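You operate a simulated robot arm through the tools that you are given. There is no shell and no other tool. Be economical: measure what you need, move in short steps, check, and stop when the job is done.

You are at the controls of a simulated robot arm. One attempt, no reset.

JOB
Strip the wrong 24 V solenoid cube off the valve in the vice.
Fine: nut, cube and valve into the yellow pan; unscrew while the vice grips, vice open at the end, 12 V cube left alone. Set down upright: valve with the long stem.

Only the result counts: the job must be done as asked and must still hold three seconds after the hand-in. Knocking over, shifting, dropping, spilling or breaking anything else fails it.

ROBOT AND FRAMES
A 7-joint arm with a two-finger parallel gripper, fixed in place. Base frame: the origin is at the foot of the arm, x ahead of it, y to its left, z up. Units: mm, degrees, N and s.
With the tool pointing down near the work surface it reaches from about 240 to 680 mm from the base axis. Its first joint turns from -66.0 to 66.0 degrees. Payload 2.4 kg.
Tool frame: the origin (TCP) lies between the finger pads and is the grasp point; the fingertips stand 30 mm ahead of it; z points along the fingers, y is the line along which they close. Largest opening 94 mm; finger width 28, thickness 10; the body of the gripper, 50 by 96 mm, starts 55 mm behind the TCP.
Orientation is that of the tool frame in the base frame, as a unit quaternion [w, x, y, z]. With the fingers straight down and closing along the base's y, the tool's x points along the base's -x, its y along +y and its z along -z.

CONTROLS
- The arm moves only by the tool play_rows. Its argument "increments" is a list of rows, each an object of numbers (a shift or turn left out is 0, a gripper value left out holds the last): "ax", "ay", "az": the turn, a rotation vector about the tool's x, y, z in degrees; "x", "y", "z": the shift along the tool's x, y, z in cm; "hand": the finger opening in cm, from 0 to 9.4. In form: [{"ax": .., "ay": .., "az": .., "x": .., "y": .., "z": .., "hand": ..}, ...]. A call has 1 to 8 rows; each row shifts and turns the commanded pose from where the row before left it, along the tool's axes as they then stand. Each row takes 0.2 s and may step no farther than 50 mm and 8.6 degrees from the row before; otherwise, or with a gripper value out of range, the whole call is refused. A pose out of reach is approached as far as the arm can. The call stops where the force on the tool passes 40 N (or 10 N more than at its start, if that is more) or the arm is blocked; 0.2 s more then pass. The fingers move at their own pace (about 153 mm/s each) and stop on an object; they squeeze with about 44 N. The grip force told is the motor's: it shows also when the fingers shut on nothing. Time passes only in rows, and 0.2 s behind the last, so rows that do not move let the fingers close. It gives the time, the measured TCP pose, the force on the tool (base axes), the opening and the grip force at its end, in the units of the frame above (readings bear some noise), with the torque about the TCP (base axes, N m) and any sound that the robot's microphone picked up, and new pictures: "show" is both (left out), scene, wrist or none.
- Cameras (640 x 400 px; columns grow to the right, rows downward): "scene" is fixed at [45.7, 472.7, 1449]; the picture's right is [-0.62, -0.79, 0.00], its down [-0.42, 0.33, -0.84] and it looks along [0.66, -0.52, -0.54] (base axes); focal length 341 px, centre (320, 200). "wrist" rides on the gripper at [76, 14, -102] in the tool frame; the picture's right is [-0.18, 0.98, 0.00], its down [-0.75, -0.14, -0.64] and it looks along [-0.63, -0.12, 0.77] (tool axes); focal length 243 px, centre (320, 200). There is no depth. A picture from a camera that has moved, and an enlarged one, comes with that camera's place and axes in the base frame and with its lens. The place of the scene camera against the robot may be out by one fixed shift of up to 12 mm in any direction.
- enlarge(camera, box): a new picture of the part [left, top, right, bottom] of that camera's present view, enlarged. The clock stands still meanwhile.
- finish_job(): hands the job in; it is judged then, once.

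Go step by step. Nothing tells you positions but the pictures and the camera data: compare them with the known pose of the tool, close in by small moves and look again before you grip or let go. The budget is 120 turns and 200 pictures, counting those below and the enlarged ones. Unless the task says otherwise, let go and move clear before handing in, and close with one line.

The tools are called after ">>>" as a command line: name --argument value ..., lists and objects as JSON in quotes. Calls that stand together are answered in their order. play_rows: Moves the arm, as the interface text tells. Its arguments: {"type":"object","properties":{"increments":{"type":"array","items":{"type":"object","properties":{"ax":{"type":"number"},"ay":{"type":"number"},"az":{"type":"number"},"x":{"type":"number"},"y":{"type":"number"},"z":{"type":"number"},"hand":{"type":"number"}}}},"show":{"type":"string","enum":["both","scene","wrist","none"]}},"required":["increments"]} The other tools are called the same way: enlarge (camera, box) takes an enlarged picture of a part of a camera's view; finish_job () hands the job in.

At the start:

```text
time: 0.0
position: [333.9, 24.9, 1175.2]
tool_rot: [0.0, 0.0, 1.0, 0.0]
ft_force: [-0.4, -0.5, 0.1]
ft_torque: [0.01, 0.01, 0.02]
finger_gap: 93.7
grip_force: 0.0
```

scene: 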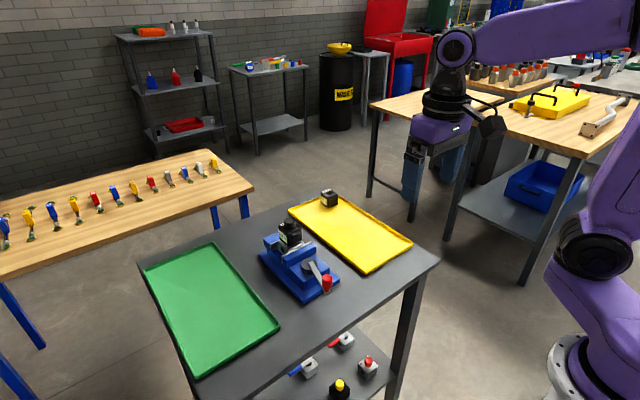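
wrist: 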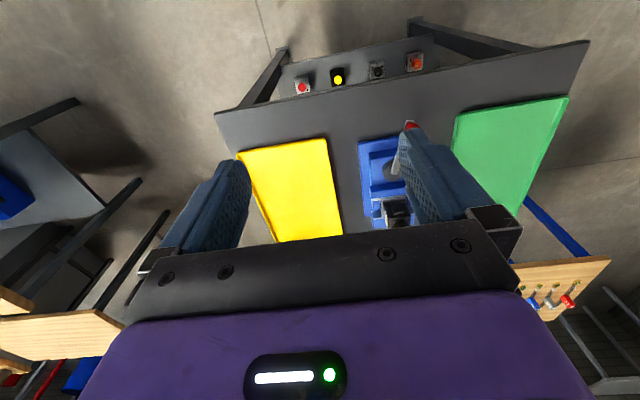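

I see a table with a green tray, a blue vice holding the valve with a black cube, and a yellow pan next to another black cube. I'll zoom in first.

>>> enlarge --camera "scene" --box '[240, 190, 360, 310]'

>>> enlarge --camera "scene" --box '[130, 170, 450, 400]'

>>> enlarge --camera "wrist" --box '[220, 100, 580, 250]'

```text
3.33 times, centred on (300, 250) of scene
camera zoom: at [45.7, 472.7, 1449.0], right [-0.62, -0.79, 0.0], down [-0.42, 0.33, -0.84], along [0.66, -0.52, -0.54], focal length 1136 px, centre (387, 33)
```

zoom: 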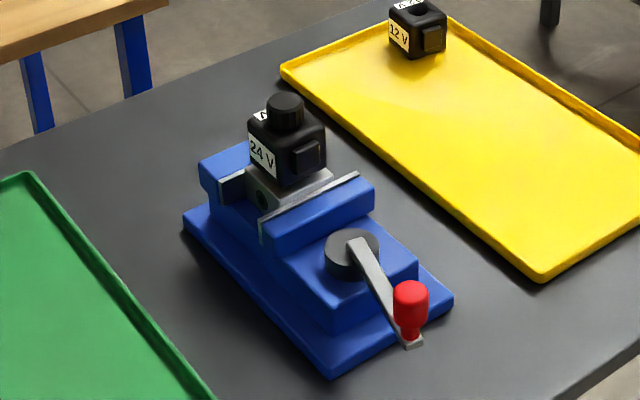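

```text
1.74 times, centred on (290, 285) of scene
camera zoom: at [45.7, 472.7, 1449.0], right [-0.62, -0.79, 0.0], down [-0.42, 0.33, -0.84], along [0.66, -0.52, -0.54], focal length 593 px, centre (372, 52)
```

zoom: 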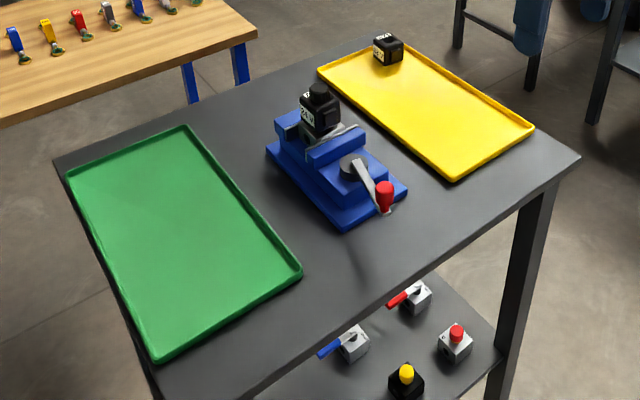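

```text
1.78 times, centred on (400, 175) of wrist
camera zoom: at [257.7, 39.3, 1277.4], right [0.18, 0.98, 0.0], down [0.75, -0.14, 0.64], along [0.63, -0.12, -0.77], focal length 431 px, centre (178, 244)
```

zoom: 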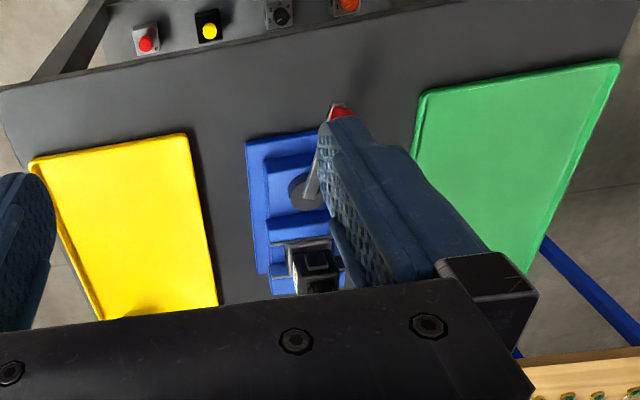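

The valve sits in the vice near (600,130), with the nut at roughly z 950. I'm moving closer to measure with the wrist camera.

>>> play_rows --increments '[{"x": -2.4, "y": 2.0, "z": 1.2}, {"x": -2.4, "y": 2.0, "z": 1.2}, {"x": -2.4, "y": 2.0, "z": 1.2}, {"x": -2.4, "y": 2.0, "z": 1.2}, {"x": -2.4, "y": 2.0, "z": 1.2}, {"x": -2.4, "y": 2.0, "z": 1.2}]'

```text
time: 1.4
position: [477.6, 145.1, 1103.7]
tool_rot: [0.0, 0.0, 1.0, 0.0]
ft_force: [-1.2, 0.5, -0.6]
ft_torque: [-0.01, -0.01, 0.0]
finger_gap: 93.9
grip_force: 0.1
camera wrist: at [401.5, 160.3, 1206.8], right [0.18, 0.98, 0.0], down [0.75, -0.14, 0.64], along [0.63, -0.12, -0.77], focal length 243 px, centre (320, 200)
```

scene: 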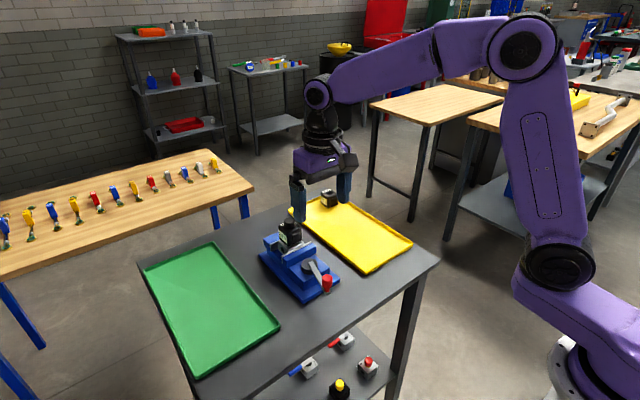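
wrist: 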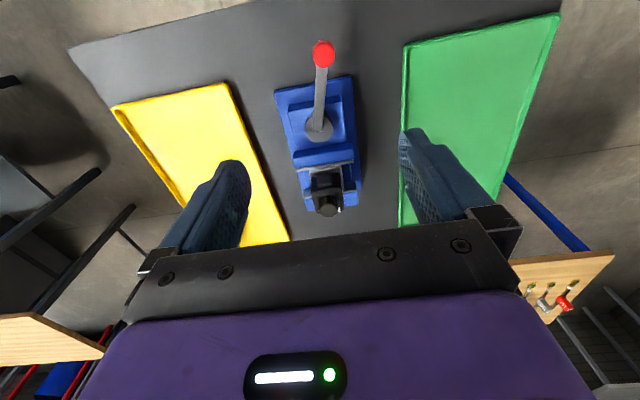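

The nut, cube and vice are now in view. I'm zooming in and shifting the viewpoint to triangulate.

>>> enlarge --camera "wrist" --box '[240, 30, 400, 230]'

>>> play_rows --increments '[{"x": 3.5, "z": 1.0}, {"x": 3.5, "z": 1.0}, {"x": 2, "z": 1.0}]' --show "wrist"

>>> enlarge --camera "wrist" --box '[220, 50, 420, 240]'

```text
2.00 times, centred on (320, 130) of wrist
camera zoom: at [401.5, 160.3, 1206.8], right [0.18, 0.98, 0.0], down [0.75, -0.14, 0.64], along [0.63, -0.12, -0.77], focal length 485 px, centre (320, 340)
```

zoom: 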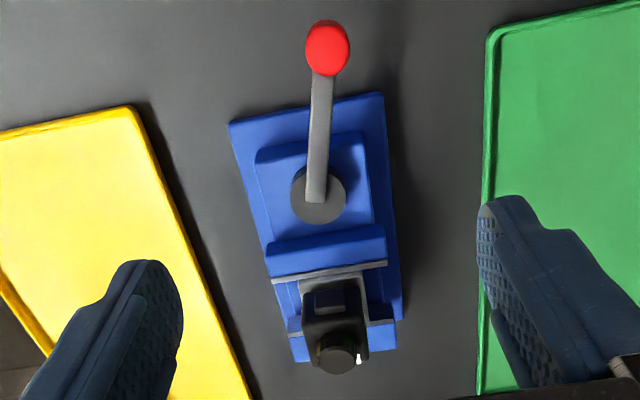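

```text
time: 2.2
position: [386.7, 146.3, 1072.6]
tool_rot: [0.0, -0.001, 1.0, 0.001]
ft_force: [0.4, -0.5, 0.1]
ft_torque: [-0.02, 0.02, 0.01]
finger_gap: 93.9
grip_force: 0.0
camera wrist: at [310.7, 160.6, 1175.8], right [0.18, 0.98, 0.0], down [0.75, -0.14, 0.64], along [0.63, -0.12, -0.77], focal length 243 px, centre (320, 200)
```

wrist: 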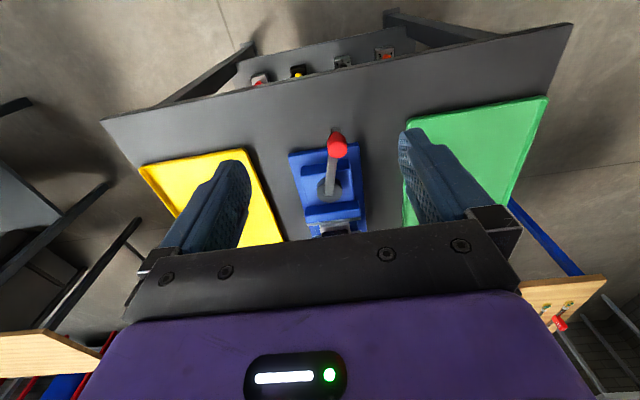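

```text
2.11 times, centred on (320, 145) of wrist
camera zoom: at [310.7, 160.6, 1175.8], right [0.18, 0.98, 0.0], down [0.75, -0.14, 0.64], along [0.63, -0.12, -0.77], focal length 511 px, centre (320, 316)
```

zoom: 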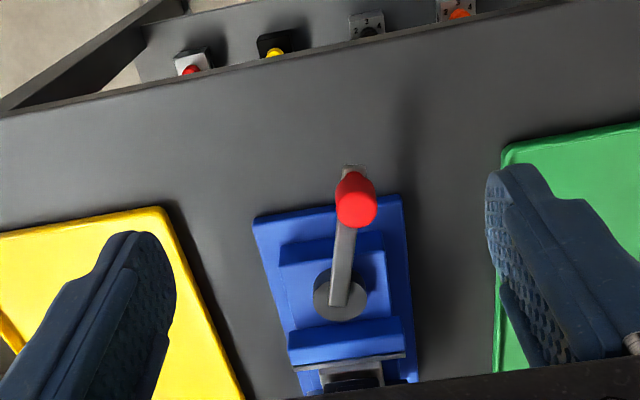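

The knob is near (443,155,925) and the hub near (550,130,856). Next I'll look from above the valve.

>>> play_rows --increments '[{"x": -4.5, "z": -0.5}, {"x": -4.5, "z": -0.5}, {"x": -4.5, "z": -0.5}, {"x": -4.5, "z": -0.5}, {"x": -4.0}]' --show "wrist"

>>> enlarge --camera "wrist" --box '[220, 0, 420, 200]'

```text
time: 3.4
position: [609.3, 144.9, 1092.1]
tool_rot: [-0.001, 0.0, 1.0, 0.0]
ft_force: [1.1, -0.4, -0.2]
ft_torque: [0.01, -0.04, 0.01]
finger_gap: 93.9
grip_force: 0.1
camera wrist: at [533.5, 159.6, 1194.2], right [0.18, 0.98, 0.0], down [0.75, -0.14, 0.64], along [0.63, -0.12, -0.77], focal length 243 px, centre (320, 200)
```

wrist: 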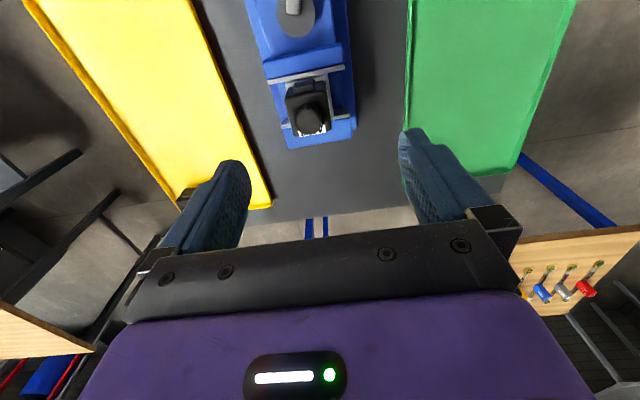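

```text
2.00 times, centred on (320, 100) of wrist
camera zoom: at [533.5, 159.6, 1194.2], right [0.18, 0.98, 0.0], down [0.75, -0.14, 0.64], along [0.63, -0.12, -0.77], focal length 485 px, centre (320, 400)
```

zoom: 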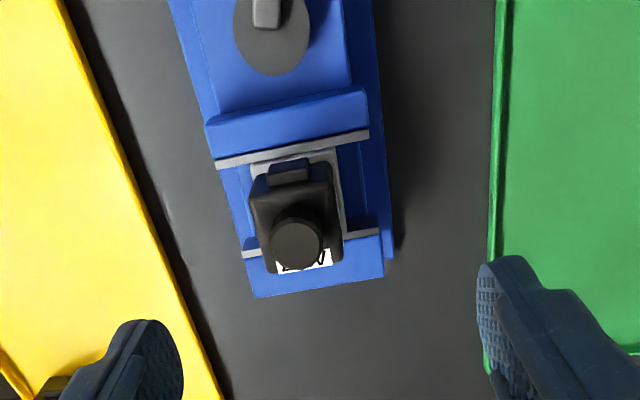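

The nut top is at about (632,128.5,942) with a radius of about 14 mm. I'll move above it and check the alignment.

>>> play_rows --increments '[{"x": -1.2, "y": -0.8, "z": 3.0}, {"x": -1.1, "y": -0.84, "z": 3.0}, {"z": 3.2, "hand": 6.0}, {}]'

>>> enlarge --camera "wrist" --box '[220, 60, 420, 260]'

>>> enlarge --camera "scene" --box '[240, 180, 360, 300]'

```text
time: 4.4
position: [632.4, 129.6, 999.0]
tool_rot: [0.0, -0.001, 1.0, -0.001]
ft_force: [-0.5, 0.1, 0.1]
ft_torque: [-0.01, 0.02, -0.03]
finger_gap: 60.1
grip_force: 0.1
camera wrist: at [555.7, 143.1, 1101.9], right [0.18, 0.98, 0.0], down [0.75, -0.14, 0.64], along [0.63, -0.12, -0.77], focal length 243 px, centre (320, 200)
```

scene: 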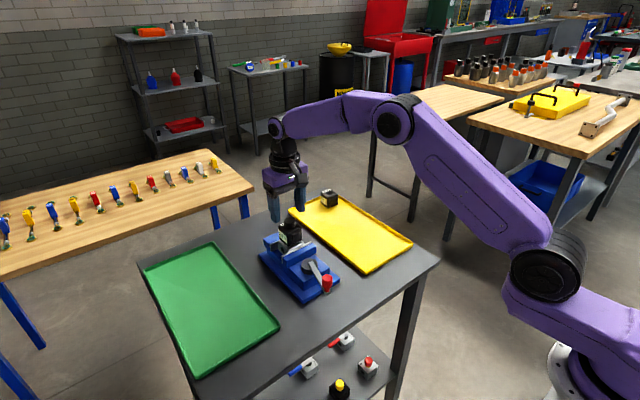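
wrist: 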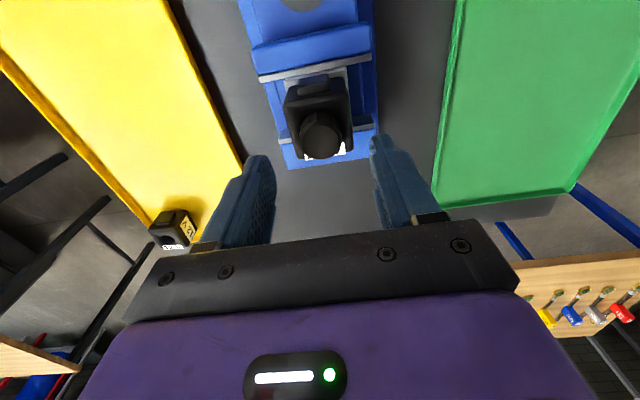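

```text
2.00 times, centred on (320, 160) of wrist
camera zoom: at [555.7, 143.1, 1101.9], right [0.18, 0.98, 0.0], down [0.75, -0.14, 0.64], along [0.63, -0.12, -0.77], focal length 485 px, centre (320, 280)
```

zoom: 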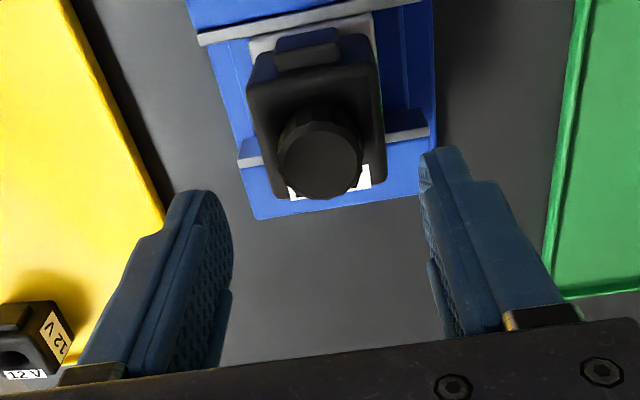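

```text
3.33 times, centred on (300, 240) of scene
camera zoom: at [45.7, 472.7, 1449.0], right [-0.62, -0.79, 0.0], down [-0.42, 0.33, -0.84], along [0.66, -0.52, -0.54], focal length 1136 px, centre (387, 67)
```

zoom: 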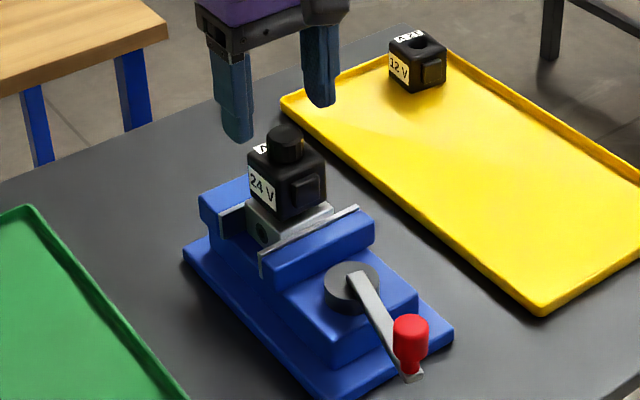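

Measurements agree: the nut centre is (632.4,128.8), its top at z≈942 and its height about 14 mm. I'll pre-rotate clockwise to gain unscrewing range.

>>> play_rows --increments '[{"y": -0.08, "az": 8.5}, {"az": 8.5}, {"az": 8.5}, {"az": 8.5}, {"az": 8.5}, {"az": 8.5}, {"az": 8.5}, {"az": 8.5}]' --show "none"

>>> play_rows --increments '[{"az": 8.5}, {"az": 8.5}, {"az": 8.5}, {"az": 8.5}, {"az": 8.5}, {"az": 8.5}, {"az": 8.5}, {"az": 8.5}]' --show "both"

```text
time: 6.2
position: [631.5, 128.1, 1000.9]
tool_rot: [0.0, 0.56, 0.828, 0.0]
ft_force: [-0.4, -0.1, -0.4]
ft_torque: [0.0, -0.04, 0.01]
finger_gap: 60.2
grip_force: 0.1
```

```text
time: 8.0
position: [630.4, 128.3, 1000.4]
tool_rot: [0.0, 0.928, 0.373, 0.0]
ft_force: [-0.3, -0.2, 0.2]
ft_torque: [-0.01, -0.01, 0.01]
finger_gap: 60.0
grip_force: 0.0
camera wrist: at [695.9, 170.9, 1103.3], right [0.55, -0.84, 0.0], down [-0.64, -0.42, 0.64], along [-0.54, -0.35, -0.77], focal length 243 px, centre (320, 200)
```

scene: 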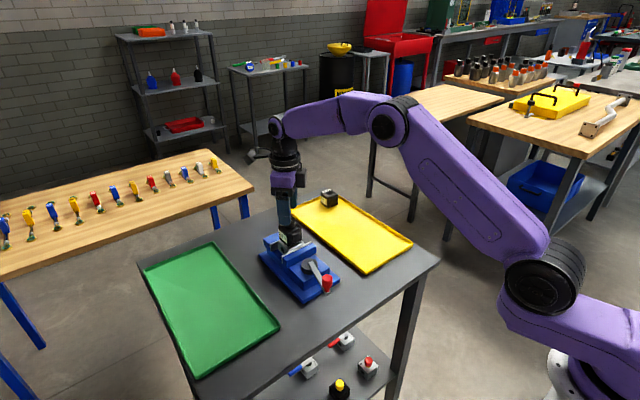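
wrist: 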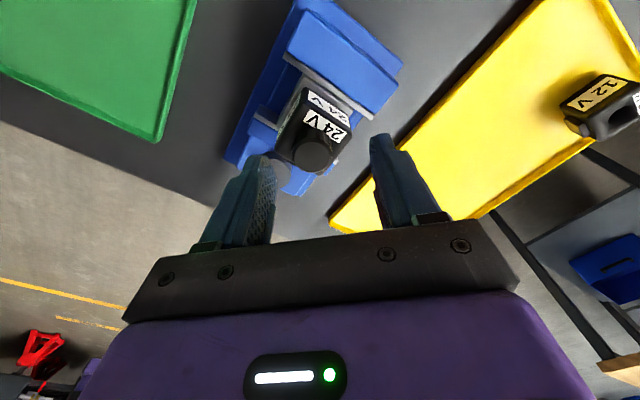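

The tool is at 136° yaw; the nut looks slightly off to one side from here, so I'll look closer.

>>> enlarge --camera "wrist" --box '[220, 60, 420, 260]'

>>> enlarge --camera "scene" --box '[240, 160, 360, 280]'

```text
2.00 times, centred on (320, 160) of wrist
camera zoom: at [695.9, 170.9, 1103.3], right [0.55, -0.84, 0.0], down [-0.64, -0.42, 0.64], along [-0.54, -0.35, -0.77], focal length 485 px, centre (320, 280)
```

zoom: 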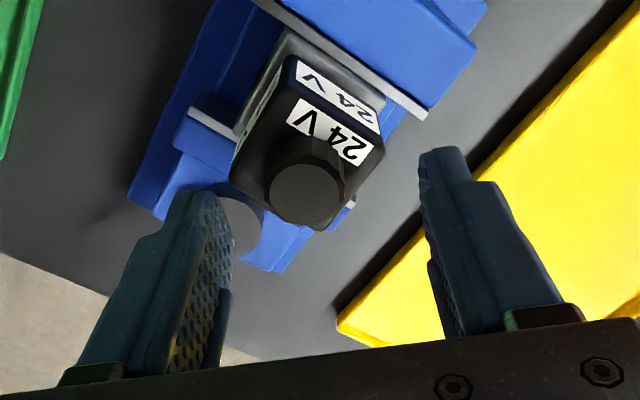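

```text
3.33 times, centred on (300, 220) of scene
camera zoom: at [45.7, 472.7, 1449.0], right [-0.62, -0.79, 0.0], down [-0.42, 0.33, -0.84], along [0.66, -0.52, -0.54], focal length 1136 px, centre (387, 133)
```

zoom: 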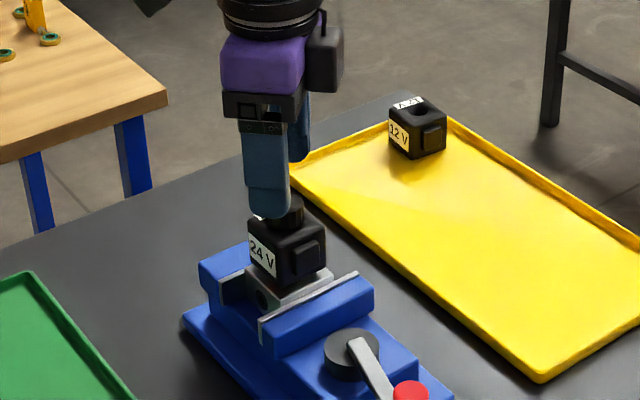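

The opposing views give a better fix: the nut centre is about (623.5,129.5) with the top at z≈959. I'll correct by -8 mm in x and re-check.

>>> play_rows --increments '[{"x": -0.53, "y": -0.6}, {}]' --show "none"

>>> enlarge --camera "wrist" --box '[220, 60, 420, 260]'

>>> enlarge --camera "scene" --box '[260, 190, 320, 250]'

```text
time: 8.6
position: [622.2, 128.5, 1000.8]
tool_rot: [0.0, 0.927, 0.375, 0.0]
ft_force: [0.6, 0.9, 0.4]
ft_torque: [0.02, 0.02, -0.04]
finger_gap: 60.0
grip_force: 0.2
```

```text
2.00 times, centred on (320, 160) of wrist
camera zoom: at [687.1, 171.0, 1102.8], right [0.55, -0.83, 0.0], down [-0.64, -0.42, 0.64], along [-0.54, -0.35, -0.77], focal length 485 px, centre (320, 280)
```

zoom: 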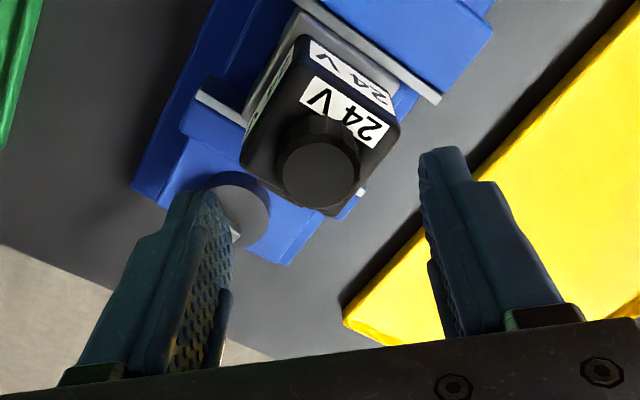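

```text
6.67 times, centred on (290, 220) of scene
camera zoom: at [45.7, 472.7, 1449.0], right [-0.62, -0.79, 0.0], down [-0.42, 0.33, -0.84], along [0.66, -0.52, -0.54], focal length 2272 px, centre (520, 67)
```

zoom: 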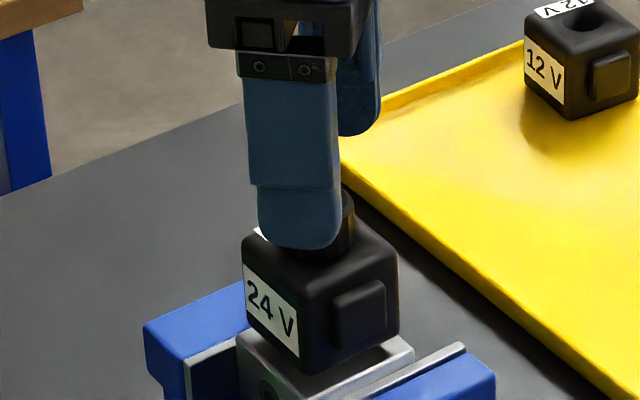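

The nut is centred between the fingers and about 2.5 mm off along tool x. I'll descend to fingertip z≈950 and look again.

>>> play_rows --increments '[{"x": 0.25, "z": 0.7}, {"z": 0.7}, {"z": 0.6}]' --show "none"

>>> enlarge --camera "wrist" --box '[220, 60, 420, 260]'

>>> enlarge --camera "scene" --box '[260, 190, 320, 250]'

```text
time: 9.4
position: [624.3, 130.3, 980.5]
tool_rot: [0.0, 0.927, 0.375, 0.0]
ft_force: [-0.3, 0.0, -0.4]
ft_torque: [-0.02, 0.0, -0.04]
finger_gap: 60.1
grip_force: 0.0
```

```text
2.00 times, centred on (320, 160) of wrist
camera zoom: at [689.2, 173.5, 1083.3], right [0.55, -0.83, 0.0], down [-0.64, -0.42, 0.64], along [-0.54, -0.35, -0.77], focal length 485 px, centre (320, 280)
```

zoom: 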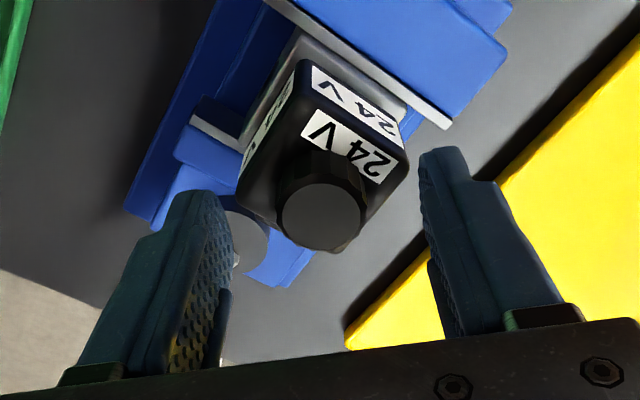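

```text
6.67 times, centred on (290, 220) of scene
camera zoom: at [45.7, 472.7, 1449.0], right [-0.62, -0.79, 0.0], down [-0.42, 0.33, -0.84], along [0.66, -0.52, -0.54], focal length 2272 px, centre (520, 67)
```

zoom: 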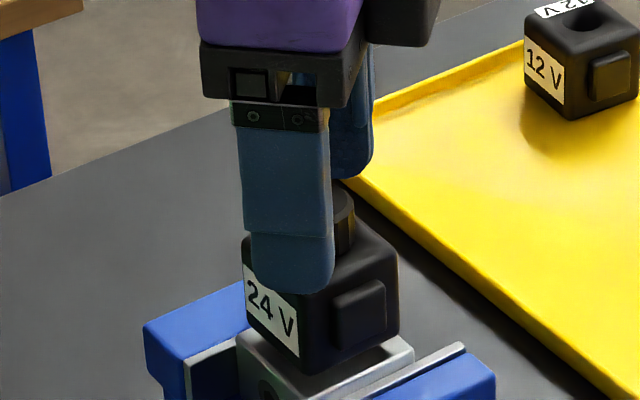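

Fingertips straddle the nut and it is centred. I'll lower 2 mm and grip.

>>> play_rows --increments '[{"z": 0.2}, {"hand": 0}, {}]' --show "wrist"

>>> enlarge --camera "scene" --box '[260, 190, 320, 250]'

```text
time: 10.2
position: [625.7, 129.9, 978.9]
tool_rot: [0.0, 0.927, 0.375, 0.0]
ft_force: [1.6, 0.1, 0.2]
ft_torque: [0.06, 0.02, 0.01]
finger_gap: 20.5
grip_force: 43.9
camera wrist: at [689.2, 173.2, 1081.8], right [0.55, -0.83, 0.0], down [-0.64, -0.42, 0.64], along [-0.54, -0.35, -0.77], focal length 243 px, centre (320, 200)
```

wrist: 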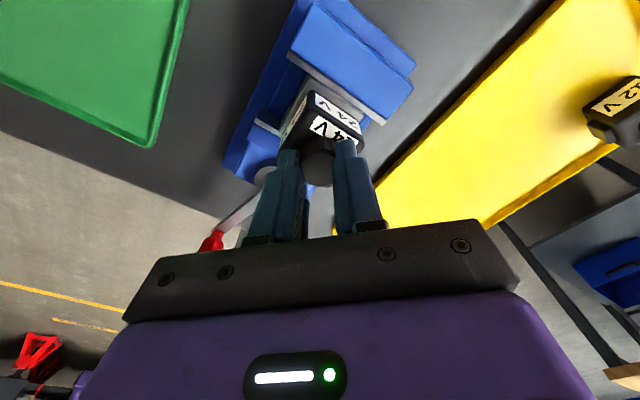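

```text
6.67 times, centred on (290, 220) of scene
camera zoom: at [45.8, 472.7, 1449.0], right [-0.62, -0.79, 0.0], down [-0.42, 0.33, -0.84], along [0.66, -0.52, -0.54], focal length 2272 px, centre (520, 67)
```

zoom: 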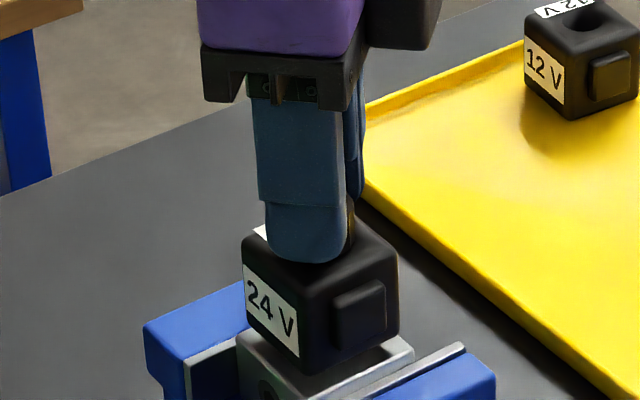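

The nut is gripped (20.5 mm). Now I'll turn counter-clockwise, viewed from above.

>>> play_rows --increments '[{"az": -8.5}, {"az": -8.5}, {"az": -8.5}, {"az": -8.5}]' --show "scene"

>>> enlarge --camera "wrist" --box '[220, 60, 420, 260]'

```text
time: 11.2
position: [625.3, 131.0, 979.3]
tool_rot: [0.001, 0.776, 0.631, 0.001]
ft_force: [2.6, -0.2, 4.5]
ft_torque: [0.01, 0.0, -0.02]
finger_gap: 19.8
grip_force: 44.0
```

scene: 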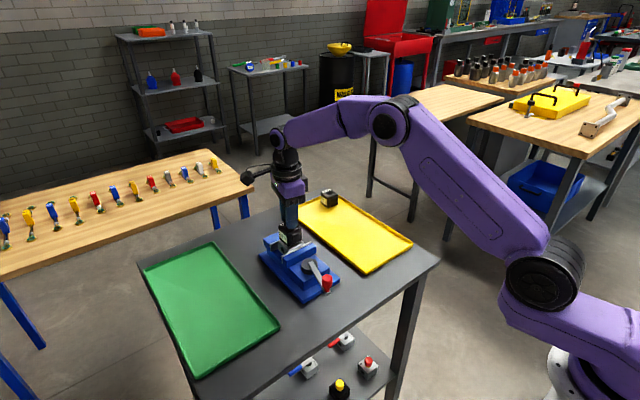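

```text
2.00 times, centred on (320, 160) of wrist
camera zoom: at [654.0, 202.1, 1081.8], right [0.92, -0.38, 0.0], down [-0.29, -0.71, 0.64], along [-0.24, -0.59, -0.77], focal length 485 px, centre (320, 280)
```

zoom: 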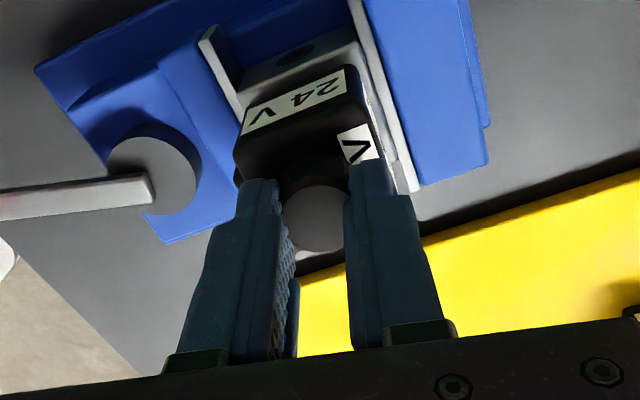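

Rotation works with a slight upward push, so the nut is rising. I'll continue with a small lift.

>>> play_rows --increments '[{"az": -8.5, "z": -0.005}, {"az": -8.5, "z": -0.005}, {"az": -8.5, "z": -0.005}, {"az": -8.5, "z": -0.005}, {"az": -8.5, "z": -0.005}, {"az": -8.5, "z": -0.005}, {"az": -8.5, "z": -0.005}, {"az": -8.5, "z": -0.005}]' --show "none"

>>> play_rows --increments '[{"az": -8.5, "z": -0.005}, {"az": -8.5, "z": -0.005}, {"az": -8.5, "z": -0.005}, {"az": -8.5, "z": -0.005}, {"az": -8.5, "z": -0.005}, {"az": -8.5, "z": -0.005}, {"az": -8.5, "z": -0.005}, {"az": -8.5, "z": -0.005}]' --show "none"

>>> enlarge --camera "wrist" --box '[220, 60, 420, 260]'

```text
time: 13.0
position: [623.7, 130.6, 978.6]
tool_rot: [0.0, 0.29, 0.957, 0.0]
ft_force: [-2.3, -0.7, 12.9]
ft_torque: [-0.14, 0.06, -0.03]
finger_gap: 19.8
grip_force: 43.9
```

```text
time: 14.8
position: [625.2, 131.0, 981.0]
tool_rot: [0.001, -0.294, 0.956, -0.001]
ft_force: [4.4, -0.4, 4.6]
ft_torque: [-0.03, -0.12, -0.04]
finger_gap: 20.9
grip_force: 43.8
```

```text
2.00 times, centred on (320, 160) of wrist
camera zoom: at [553.4, 99.5, 1083.0], right [-0.4, 0.92, 0.0], down [0.7, 0.31, 0.64], along [0.59, 0.26, -0.77], focal length 485 px, centre (320, 280)
```

zoom: 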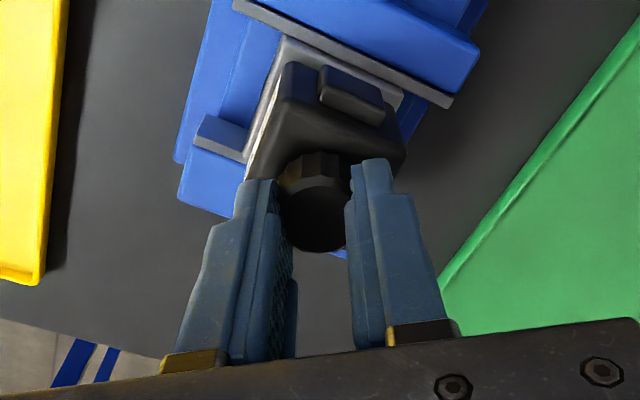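

The nut is visibly turning and rising. Continuing counter-clockwise to the end of the wrist range.

>>> play_rows --increments '[{"az": -8.5, "z": -0.005}, {"az": -8.5, "z": -0.005}, {"az": -8.5, "z": -0.005}, {"az": -8.5, "z": -0.005}, {"az": -8.5, "z": -0.005}, {"az": -8.5, "z": -0.005}, {"az": -8.5, "z": -0.005}, {"az": -8.5, "z": -0.005}]' --show "none"

>>> play_rows --increments '[{"az": -8.5, "z": -0.005}, {"az": -8.5, "z": -0.005}, {"az": -8.5, "z": -0.005}, {"az": -8.5, "z": -0.005}, {"az": -8.5, "z": -0.005}]' --show "none"

>>> enlarge --camera "wrist" --box '[220, 60, 420, 260]'

>>> enlarge --camera "scene" --box '[260, 190, 320, 250]'

```text
time: 16.6
position: [624.6, 130.9, 982.0]
tool_rot: [0.0, 0.779, -0.627, -0.001]
ft_force: [7.3, -0.1, 4.2]
ft_torque: [-0.03, -0.26, 0.01]
finger_gap: 21.1
grip_force: 43.8
```

```text
time: 17.8
position: [624.3, 129.8, 980.6]
tool_rot: [0.0, 0.953, -0.303, -0.002]
ft_force: [0.1, 1.4, -0.1]
ft_torque: [0.01, 0.02, 0.0]
finger_gap: 21.0
grip_force: 43.9
```

```text
2.00 times, centred on (320, 160) of wrist
camera zoom: at [677.9, 74.6, 1082.7], right [-0.72, -0.7, 0.0], down [-0.53, 0.55, 0.64], along [-0.45, 0.46, -0.77], focal length 485 px, centre (320, 280)
```

zoom: 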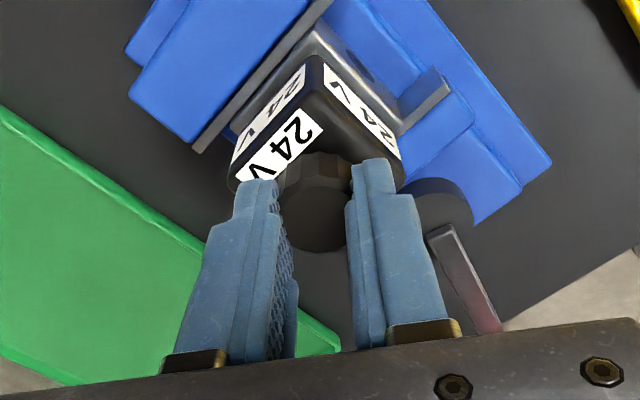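

```text
6.67 times, centred on (290, 220) of scene
camera zoom: at [45.7, 472.7, 1449.0], right [-0.62, -0.79, 0.0], down [-0.42, 0.33, -0.84], along [0.66, -0.52, -0.54], focal length 2272 px, centre (520, 67)
```

zoom: 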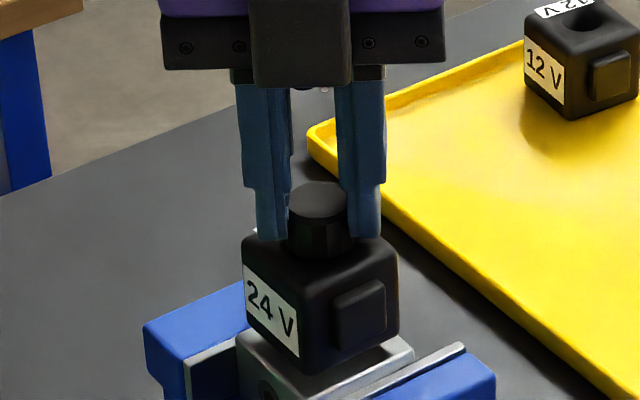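

The force is now near zero after about 280° of turning. I'll test with a small lift.

>>> play_rows --increments '[{"z": -0.1}, {"z": -0.1}]' --show "none"

>>> enlarge --camera "scene" --box '[260, 190, 320, 250]'

```text
time: 18.4
position: [625.1, 129.2, 983.8]
tool_rot: [-0.001, 0.953, -0.304, 0.001]
ft_force: [0.0, 1.3, 0.0]
ft_torque: [0.01, 0.0, -0.01]
finger_gap: 21.3
grip_force: 44.0
```

```text
6.67 times, centred on (290, 220) of scene
camera zoom: at [45.7, 472.7, 1449.0], right [-0.62, -0.79, 0.0], down [-0.42, 0.33, -0.84], along [0.66, -0.52, -0.54], focal length 2272 px, centre (520, 67)
```

zoom: 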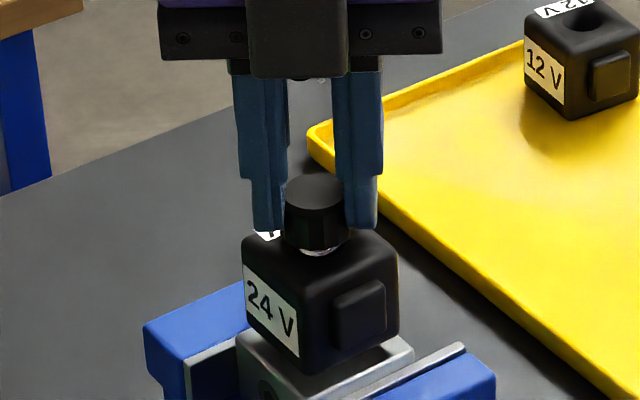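

The nut is off and the silver stem shows. I'll lift, rotate the wrist back to neutral, then carry it to the yellow pan.

>>> play_rows --increments '[{"z": -2.0}, {"z": -4.0}, {"z": -2.0, "az": 8.5}, {"az": 8.5}, {"az": 8.5}, {"az": 8.5}, {"az": 8.5}, {"az": 8.5}]' --show "none"

>>> play_rows --increments '[{"az": 8.5}, {"az": 8.5}, {"az": 8.5}, {"az": 8.5}, {"az": 8.5}, {"az": 8.5}, {"az": 8.5}, {"az": 8.5}]' --show "none"

>>> play_rows --increments '[{"az": 8.5}, {"az": 8.5}, {"az": 8.5}, {"x": 2.0}, {"x": 2.0}]' --show "both"

>>> enlarge --camera "wrist" --box '[220, 0, 420, 200]'

>>> enlarge --camera "scene" --box '[250, 180, 350, 310]'

```text
time: 20.2
position: [625.6, 130.0, 1064.3]
tool_rot: [0.0, 0.727, -0.686, 0.0]
ft_force: [0.1, 0.0, -0.3]
ft_torque: [0.0, 0.0, -0.01]
finger_gap: 21.3
grip_force: 43.8
```

```text
time: 22.0
position: [625.5, 129.7, 1063.7]
tool_rot: [0.0, -0.22, 0.976, 0.0]
ft_force: [0.1, 0.0, 0.5]
ft_torque: [-0.01, -0.03, 0.01]
finger_gap: 21.2
grip_force: 43.9
```

```text
time: 23.2
position: [586.5, 132.0, 1063.8]
tool_rot: [0.001, -0.001, 1.0, 0.0]
ft_force: [0.1, 0.2, -0.6]
ft_torque: [-0.02, -0.01, 0.0]
finger_gap: 21.3
grip_force: 44.0
camera wrist: at [508.7, 145.2, 1166.5], right [0.18, 0.98, 0.0], down [0.75, -0.14, 0.64], along [0.63, -0.12, -0.77], focal length 243 px, centre (320, 200)
```

scene: 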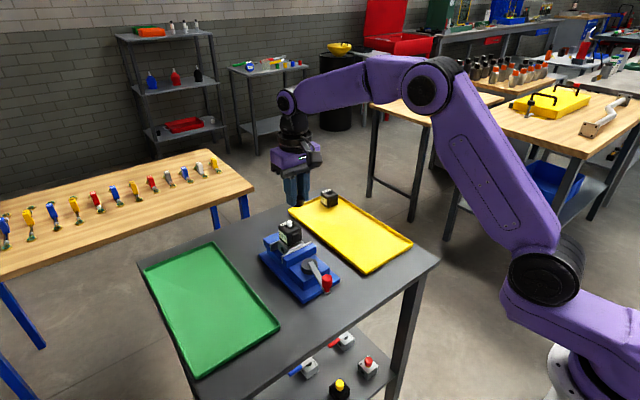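
wrist: 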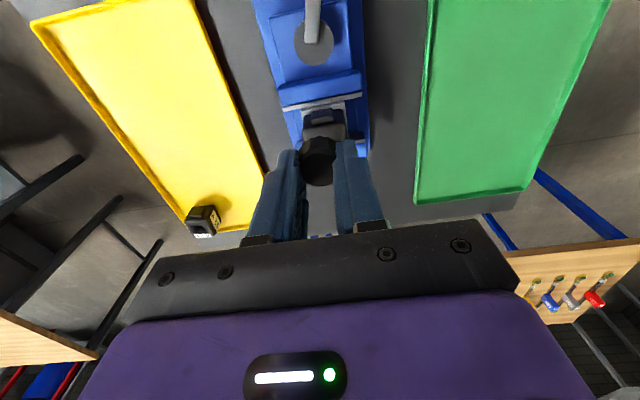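

```text
2.00 times, centred on (320, 100) of wrist
camera zoom: at [508.7, 145.2, 1166.5], right [0.18, 0.98, 0.0], down [0.75, -0.14, 0.64], along [0.63, -0.12, -0.77], focal length 485 px, centre (320, 400)
```

zoom: 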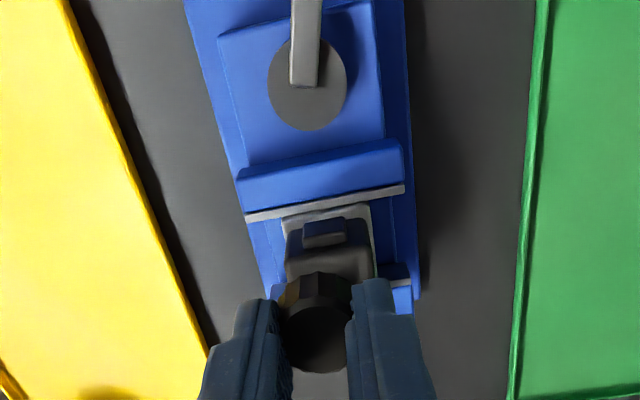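

```text
3.08 times, centred on (300, 245) of scene
camera zoom: at [45.7, 472.7, 1449.0], right [-0.62, -0.79, 0.0], down [-0.42, 0.33, -0.84], along [0.66, -0.52, -0.54], focal length 1049 px, centre (382, 62)
```

zoom: 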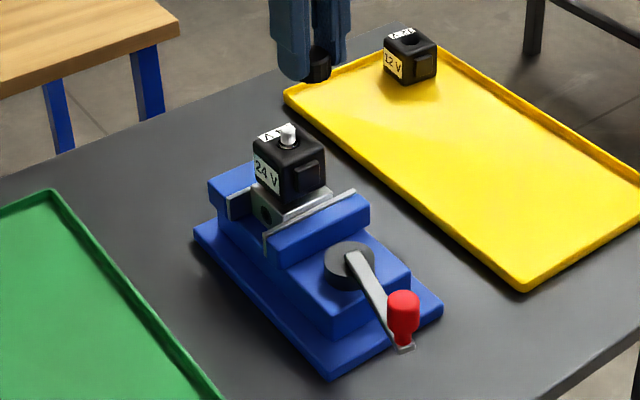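

The stem now protrudes from the cube and the nut is in the fingers. I'll carry the nut to the pan at about (510,-120), staying high.

>>> play_rows --increments '[{"x": 0.95, "y": -3.15}, {"x": 0.95, "y": -3.15}, {"x": 0.95, "y": -3.15}, {"x": 0.95, "y": -3.15}, {"x": 0.95, "y": -3.15}, {"x": 0.95, "y": -3.15}, {"x": 0.95, "y": -3.15}, {"x": 0.95, "y": -3.15}]' --show "none"

>>> play_rows --increments '[{"z": 4.5}, {"z": 4.5}, {"z": 4.0}, {"z": 3.0}]' --show "both"

>>> enlarge --camera "scene" --box '[300, 190, 420, 270]'

```text
time: 25.0
position: [507.6, -121.8, 1064.6]
tool_rot: [0.001, -0.001, 1.0, 0.0]
ft_force: [-0.4, 0.1, -0.2]
ft_torque: [0.01, -0.02, 0.01]
finger_gap: 21.5
grip_force: 44.6
```

```text
time: 26.0
position: [507.0, -120.1, 903.0]
tool_rot: [0.0, -0.001, 1.0, 0.0]
ft_force: [0.0, 0.7, -0.5]
ft_torque: [0.0, 0.01, 0.04]
finger_gap: 21.2
grip_force: 44.0
camera wrist: at [430.7, -106.1, 1005.8], right [0.18, 0.98, 0.0], down [0.75, -0.14, 0.64], along [0.63, -0.12, -0.77], focal length 243 px, centre (320, 200)
```

scene: 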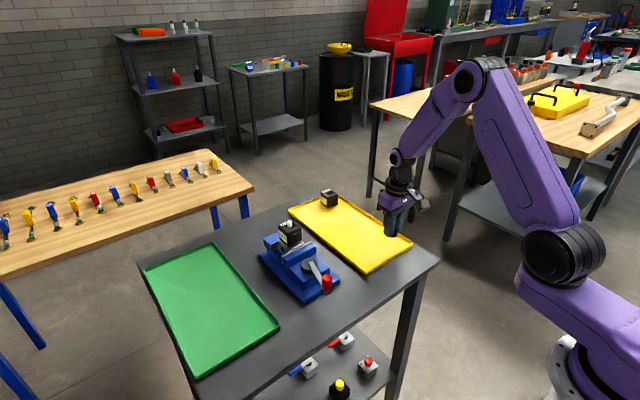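
wrist: 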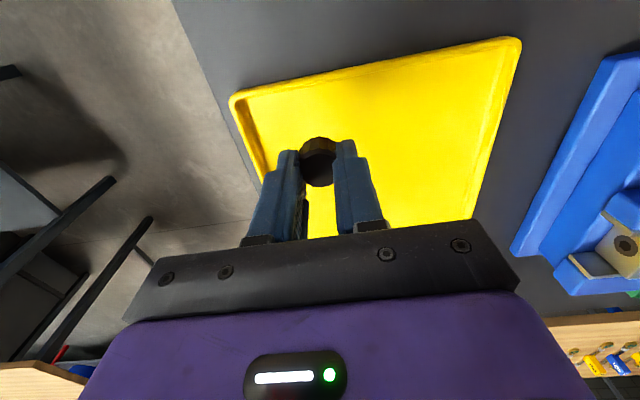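

```text
5.00 times, centred on (360, 230) of scene
camera zoom: at [45.7, 472.7, 1449.0], right [-0.62, -0.79, 0.0], down [-0.42, 0.33, -0.84], along [0.66, -0.52, -0.54], focal length 1704 px, centre (120, 50)
```

zoom: 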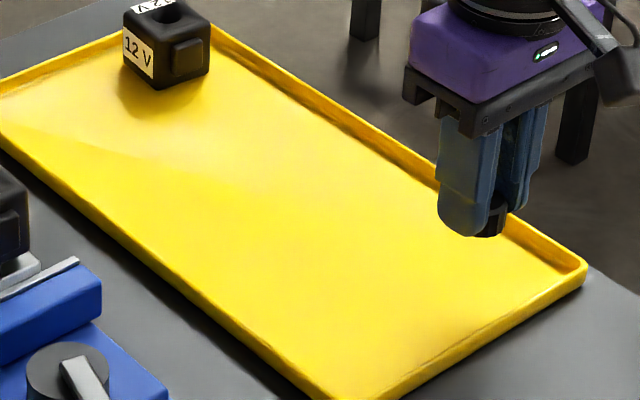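

The pan spans y -176 to 6 and starts at x≈471. I'll lower the nut slowly until contact.

>>> play_rows --increments '[{"z": 1.0}, {"z": 1.0}, {"z": 0.5}, {"z": 0.4}, {"z": 0.3}]' --show "none"

>>> enlarge --camera "scene" --box '[350, 210, 420, 260]'

```text
time: 27.2
position: [509.6, -122.0, 871.2]
tool_rot: [0.0, 0.0, 1.0, 0.0]
ft_force: [0.0, 0.0, -0.5]
ft_torque: [-0.01, -0.02, -0.02]
finger_gap: 21.1
grip_force: 43.9
```

```text
8.00 times, centred on (385, 235) of scene
camera zoom: at [45.7, 472.7, 1449.0], right [-0.62, -0.79, 0.0], down [-0.42, 0.33, -0.84], along [0.66, -0.52, -0.54], focal length 2727 px, centre (-200, -80)
```

zoom: 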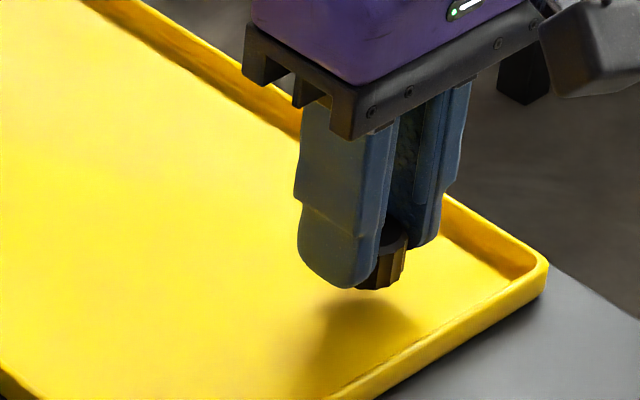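

The nut still hovers, so I'll keep lowering.

>>> play_rows --increments '[{"z": 0.3}, {"z": 0.3}, {"z": 0.2}]' --show "none"

>>> enlarge --camera "scene" --box '[350, 210, 420, 260]'

```text
time: 28.0
position: [508.7, -120.9, 863.0]
tool_rot: [0.0, 0.0, 1.0, 0.0]
ft_force: [-0.7, -0.5, 0.3]
ft_torque: [0.03, 0.01, 0.02]
finger_gap: 21.0
grip_force: 44.2
```

```text
8.00 times, centred on (385, 235) of scene
camera zoom: at [45.7, 472.7, 1449.0], right [-0.62, -0.79, 0.0], down [-0.42, 0.33, -0.84], along [0.66, -0.52, -0.54], focal length 2727 px, centre (-200, -80)
```

zoom: 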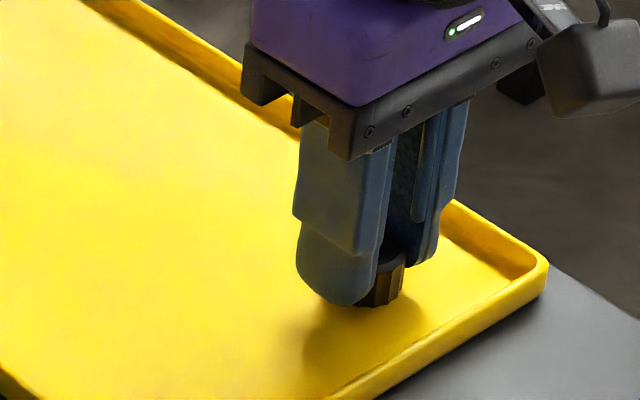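

>>> play_rows --increments '[{"z": 0.2}, {"z": 0.2}, {"z": 0.2}]' --show "none"

>>> enlarge --camera "scene" --box '[350, 210, 420, 260]'

```text
time: 28.8
position: [508.6, -121.6, 857.9]
tool_rot: [0.0, 0.0, 1.0, 0.0]
ft_force: [0.4, -0.4, -0.2]
ft_torque: [-0.01, -0.01, 0.02]
finger_gap: 21.1
grip_force: 43.9
```

```text
8.00 times, centred on (385, 235) of scene
camera zoom: at [45.7, 472.7, 1449.0], right [-0.62, -0.79, 0.0], down [-0.42, 0.33, -0.84], along [0.66, -0.52, -0.54], focal length 2727 px, centre (-200, -80)
```

zoom: 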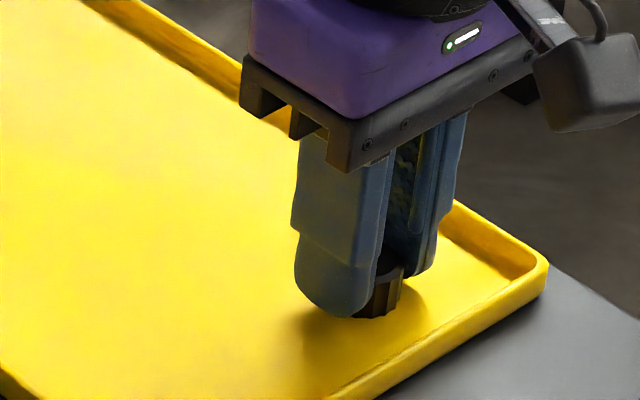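

>>> play_rows --increments '[{"z": 0.15}, {"z": 0.15}, {"z": 0.1}]' --show "none"

>>> enlarge --camera "scene" --box '[350, 210, 420, 260]'

```text
time: 29.4
position: [508.9, -123.0, 859.0]
tool_rot: [0.0, 0.0, 1.0, 0.001]
ft_force: [-3.9, 1.0, 10.5]
ft_torque: [0.13, 0.14, -0.04]
finger_gap: 21.3
grip_force: 44.1
stopped in row 2: the force on the tool passed its limit at 45 N (the readings are from after the stop); the commanded pose is now the measured one
```

```text
8.00 times, centred on (385, 235) of scene
camera zoom: at [45.4, 472.8, 1448.9], right [-0.62, -0.79, 0.0], down [-0.42, 0.33, -0.84], along [0.66, -0.52, -0.54], focal length 2727 px, centre (-200, -80)
```

zoom: 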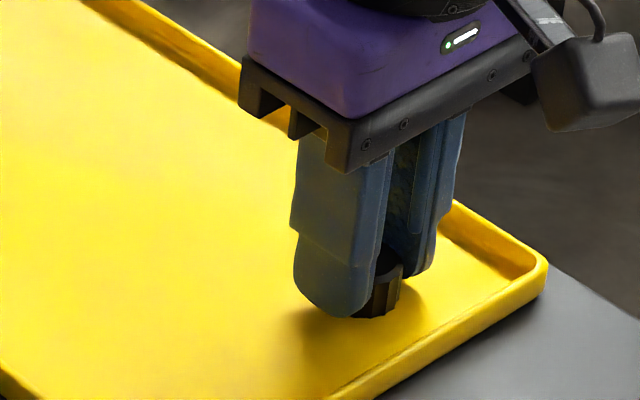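

The nut rests on the pan floor. Releasing and rising.

>>> play_rows --increments '[{"hand": 5.0}, {}, {"z": -1.0}, {"z": -4.0}, {"z": -5.0}, {"z": -5.0}]' --show "wrist"

>>> enlarge --camera "scene" --box '[250, 180, 430, 300]'

```text
time: 30.8
position: [506.4, -122.5, 1006.1]
tool_rot: [0.0, 0.0, 1.0, 0.0]
ft_force: [0.4, -0.7, 0.0]
ft_torque: [0.02, -0.02, 0.0]
finger_gap: 50.1
grip_force: 0.1
camera wrist: at [430.5, -108.4, 1109.6], right [0.18, 0.98, 0.0], down [0.75, -0.14, 0.64], along [0.63, -0.12, -0.77], focal length 243 px, centre (320, 200)
```

wrist: 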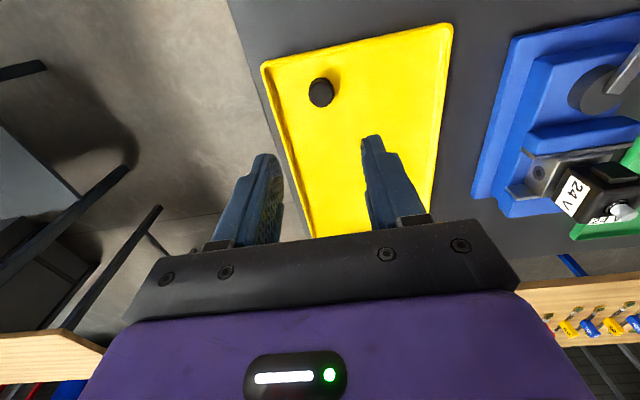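

```text
3.33 times, centred on (340, 240) of scene
camera zoom: at [45.7, 472.7, 1449.0], right [-0.62, -0.79, 0.0], down [-0.42, 0.33, -0.84], along [0.66, -0.52, -0.54], focal length 1136 px, centre (253, 67)
```

zoom: 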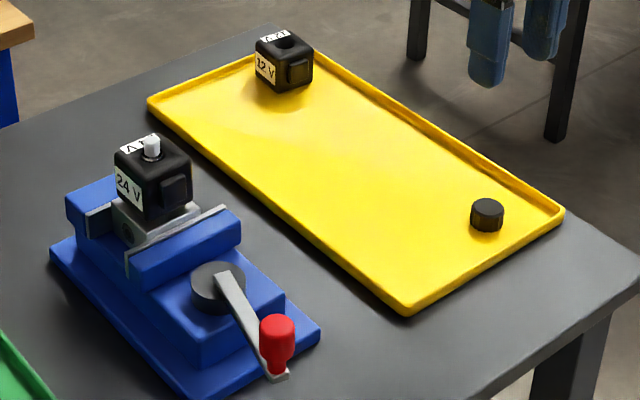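

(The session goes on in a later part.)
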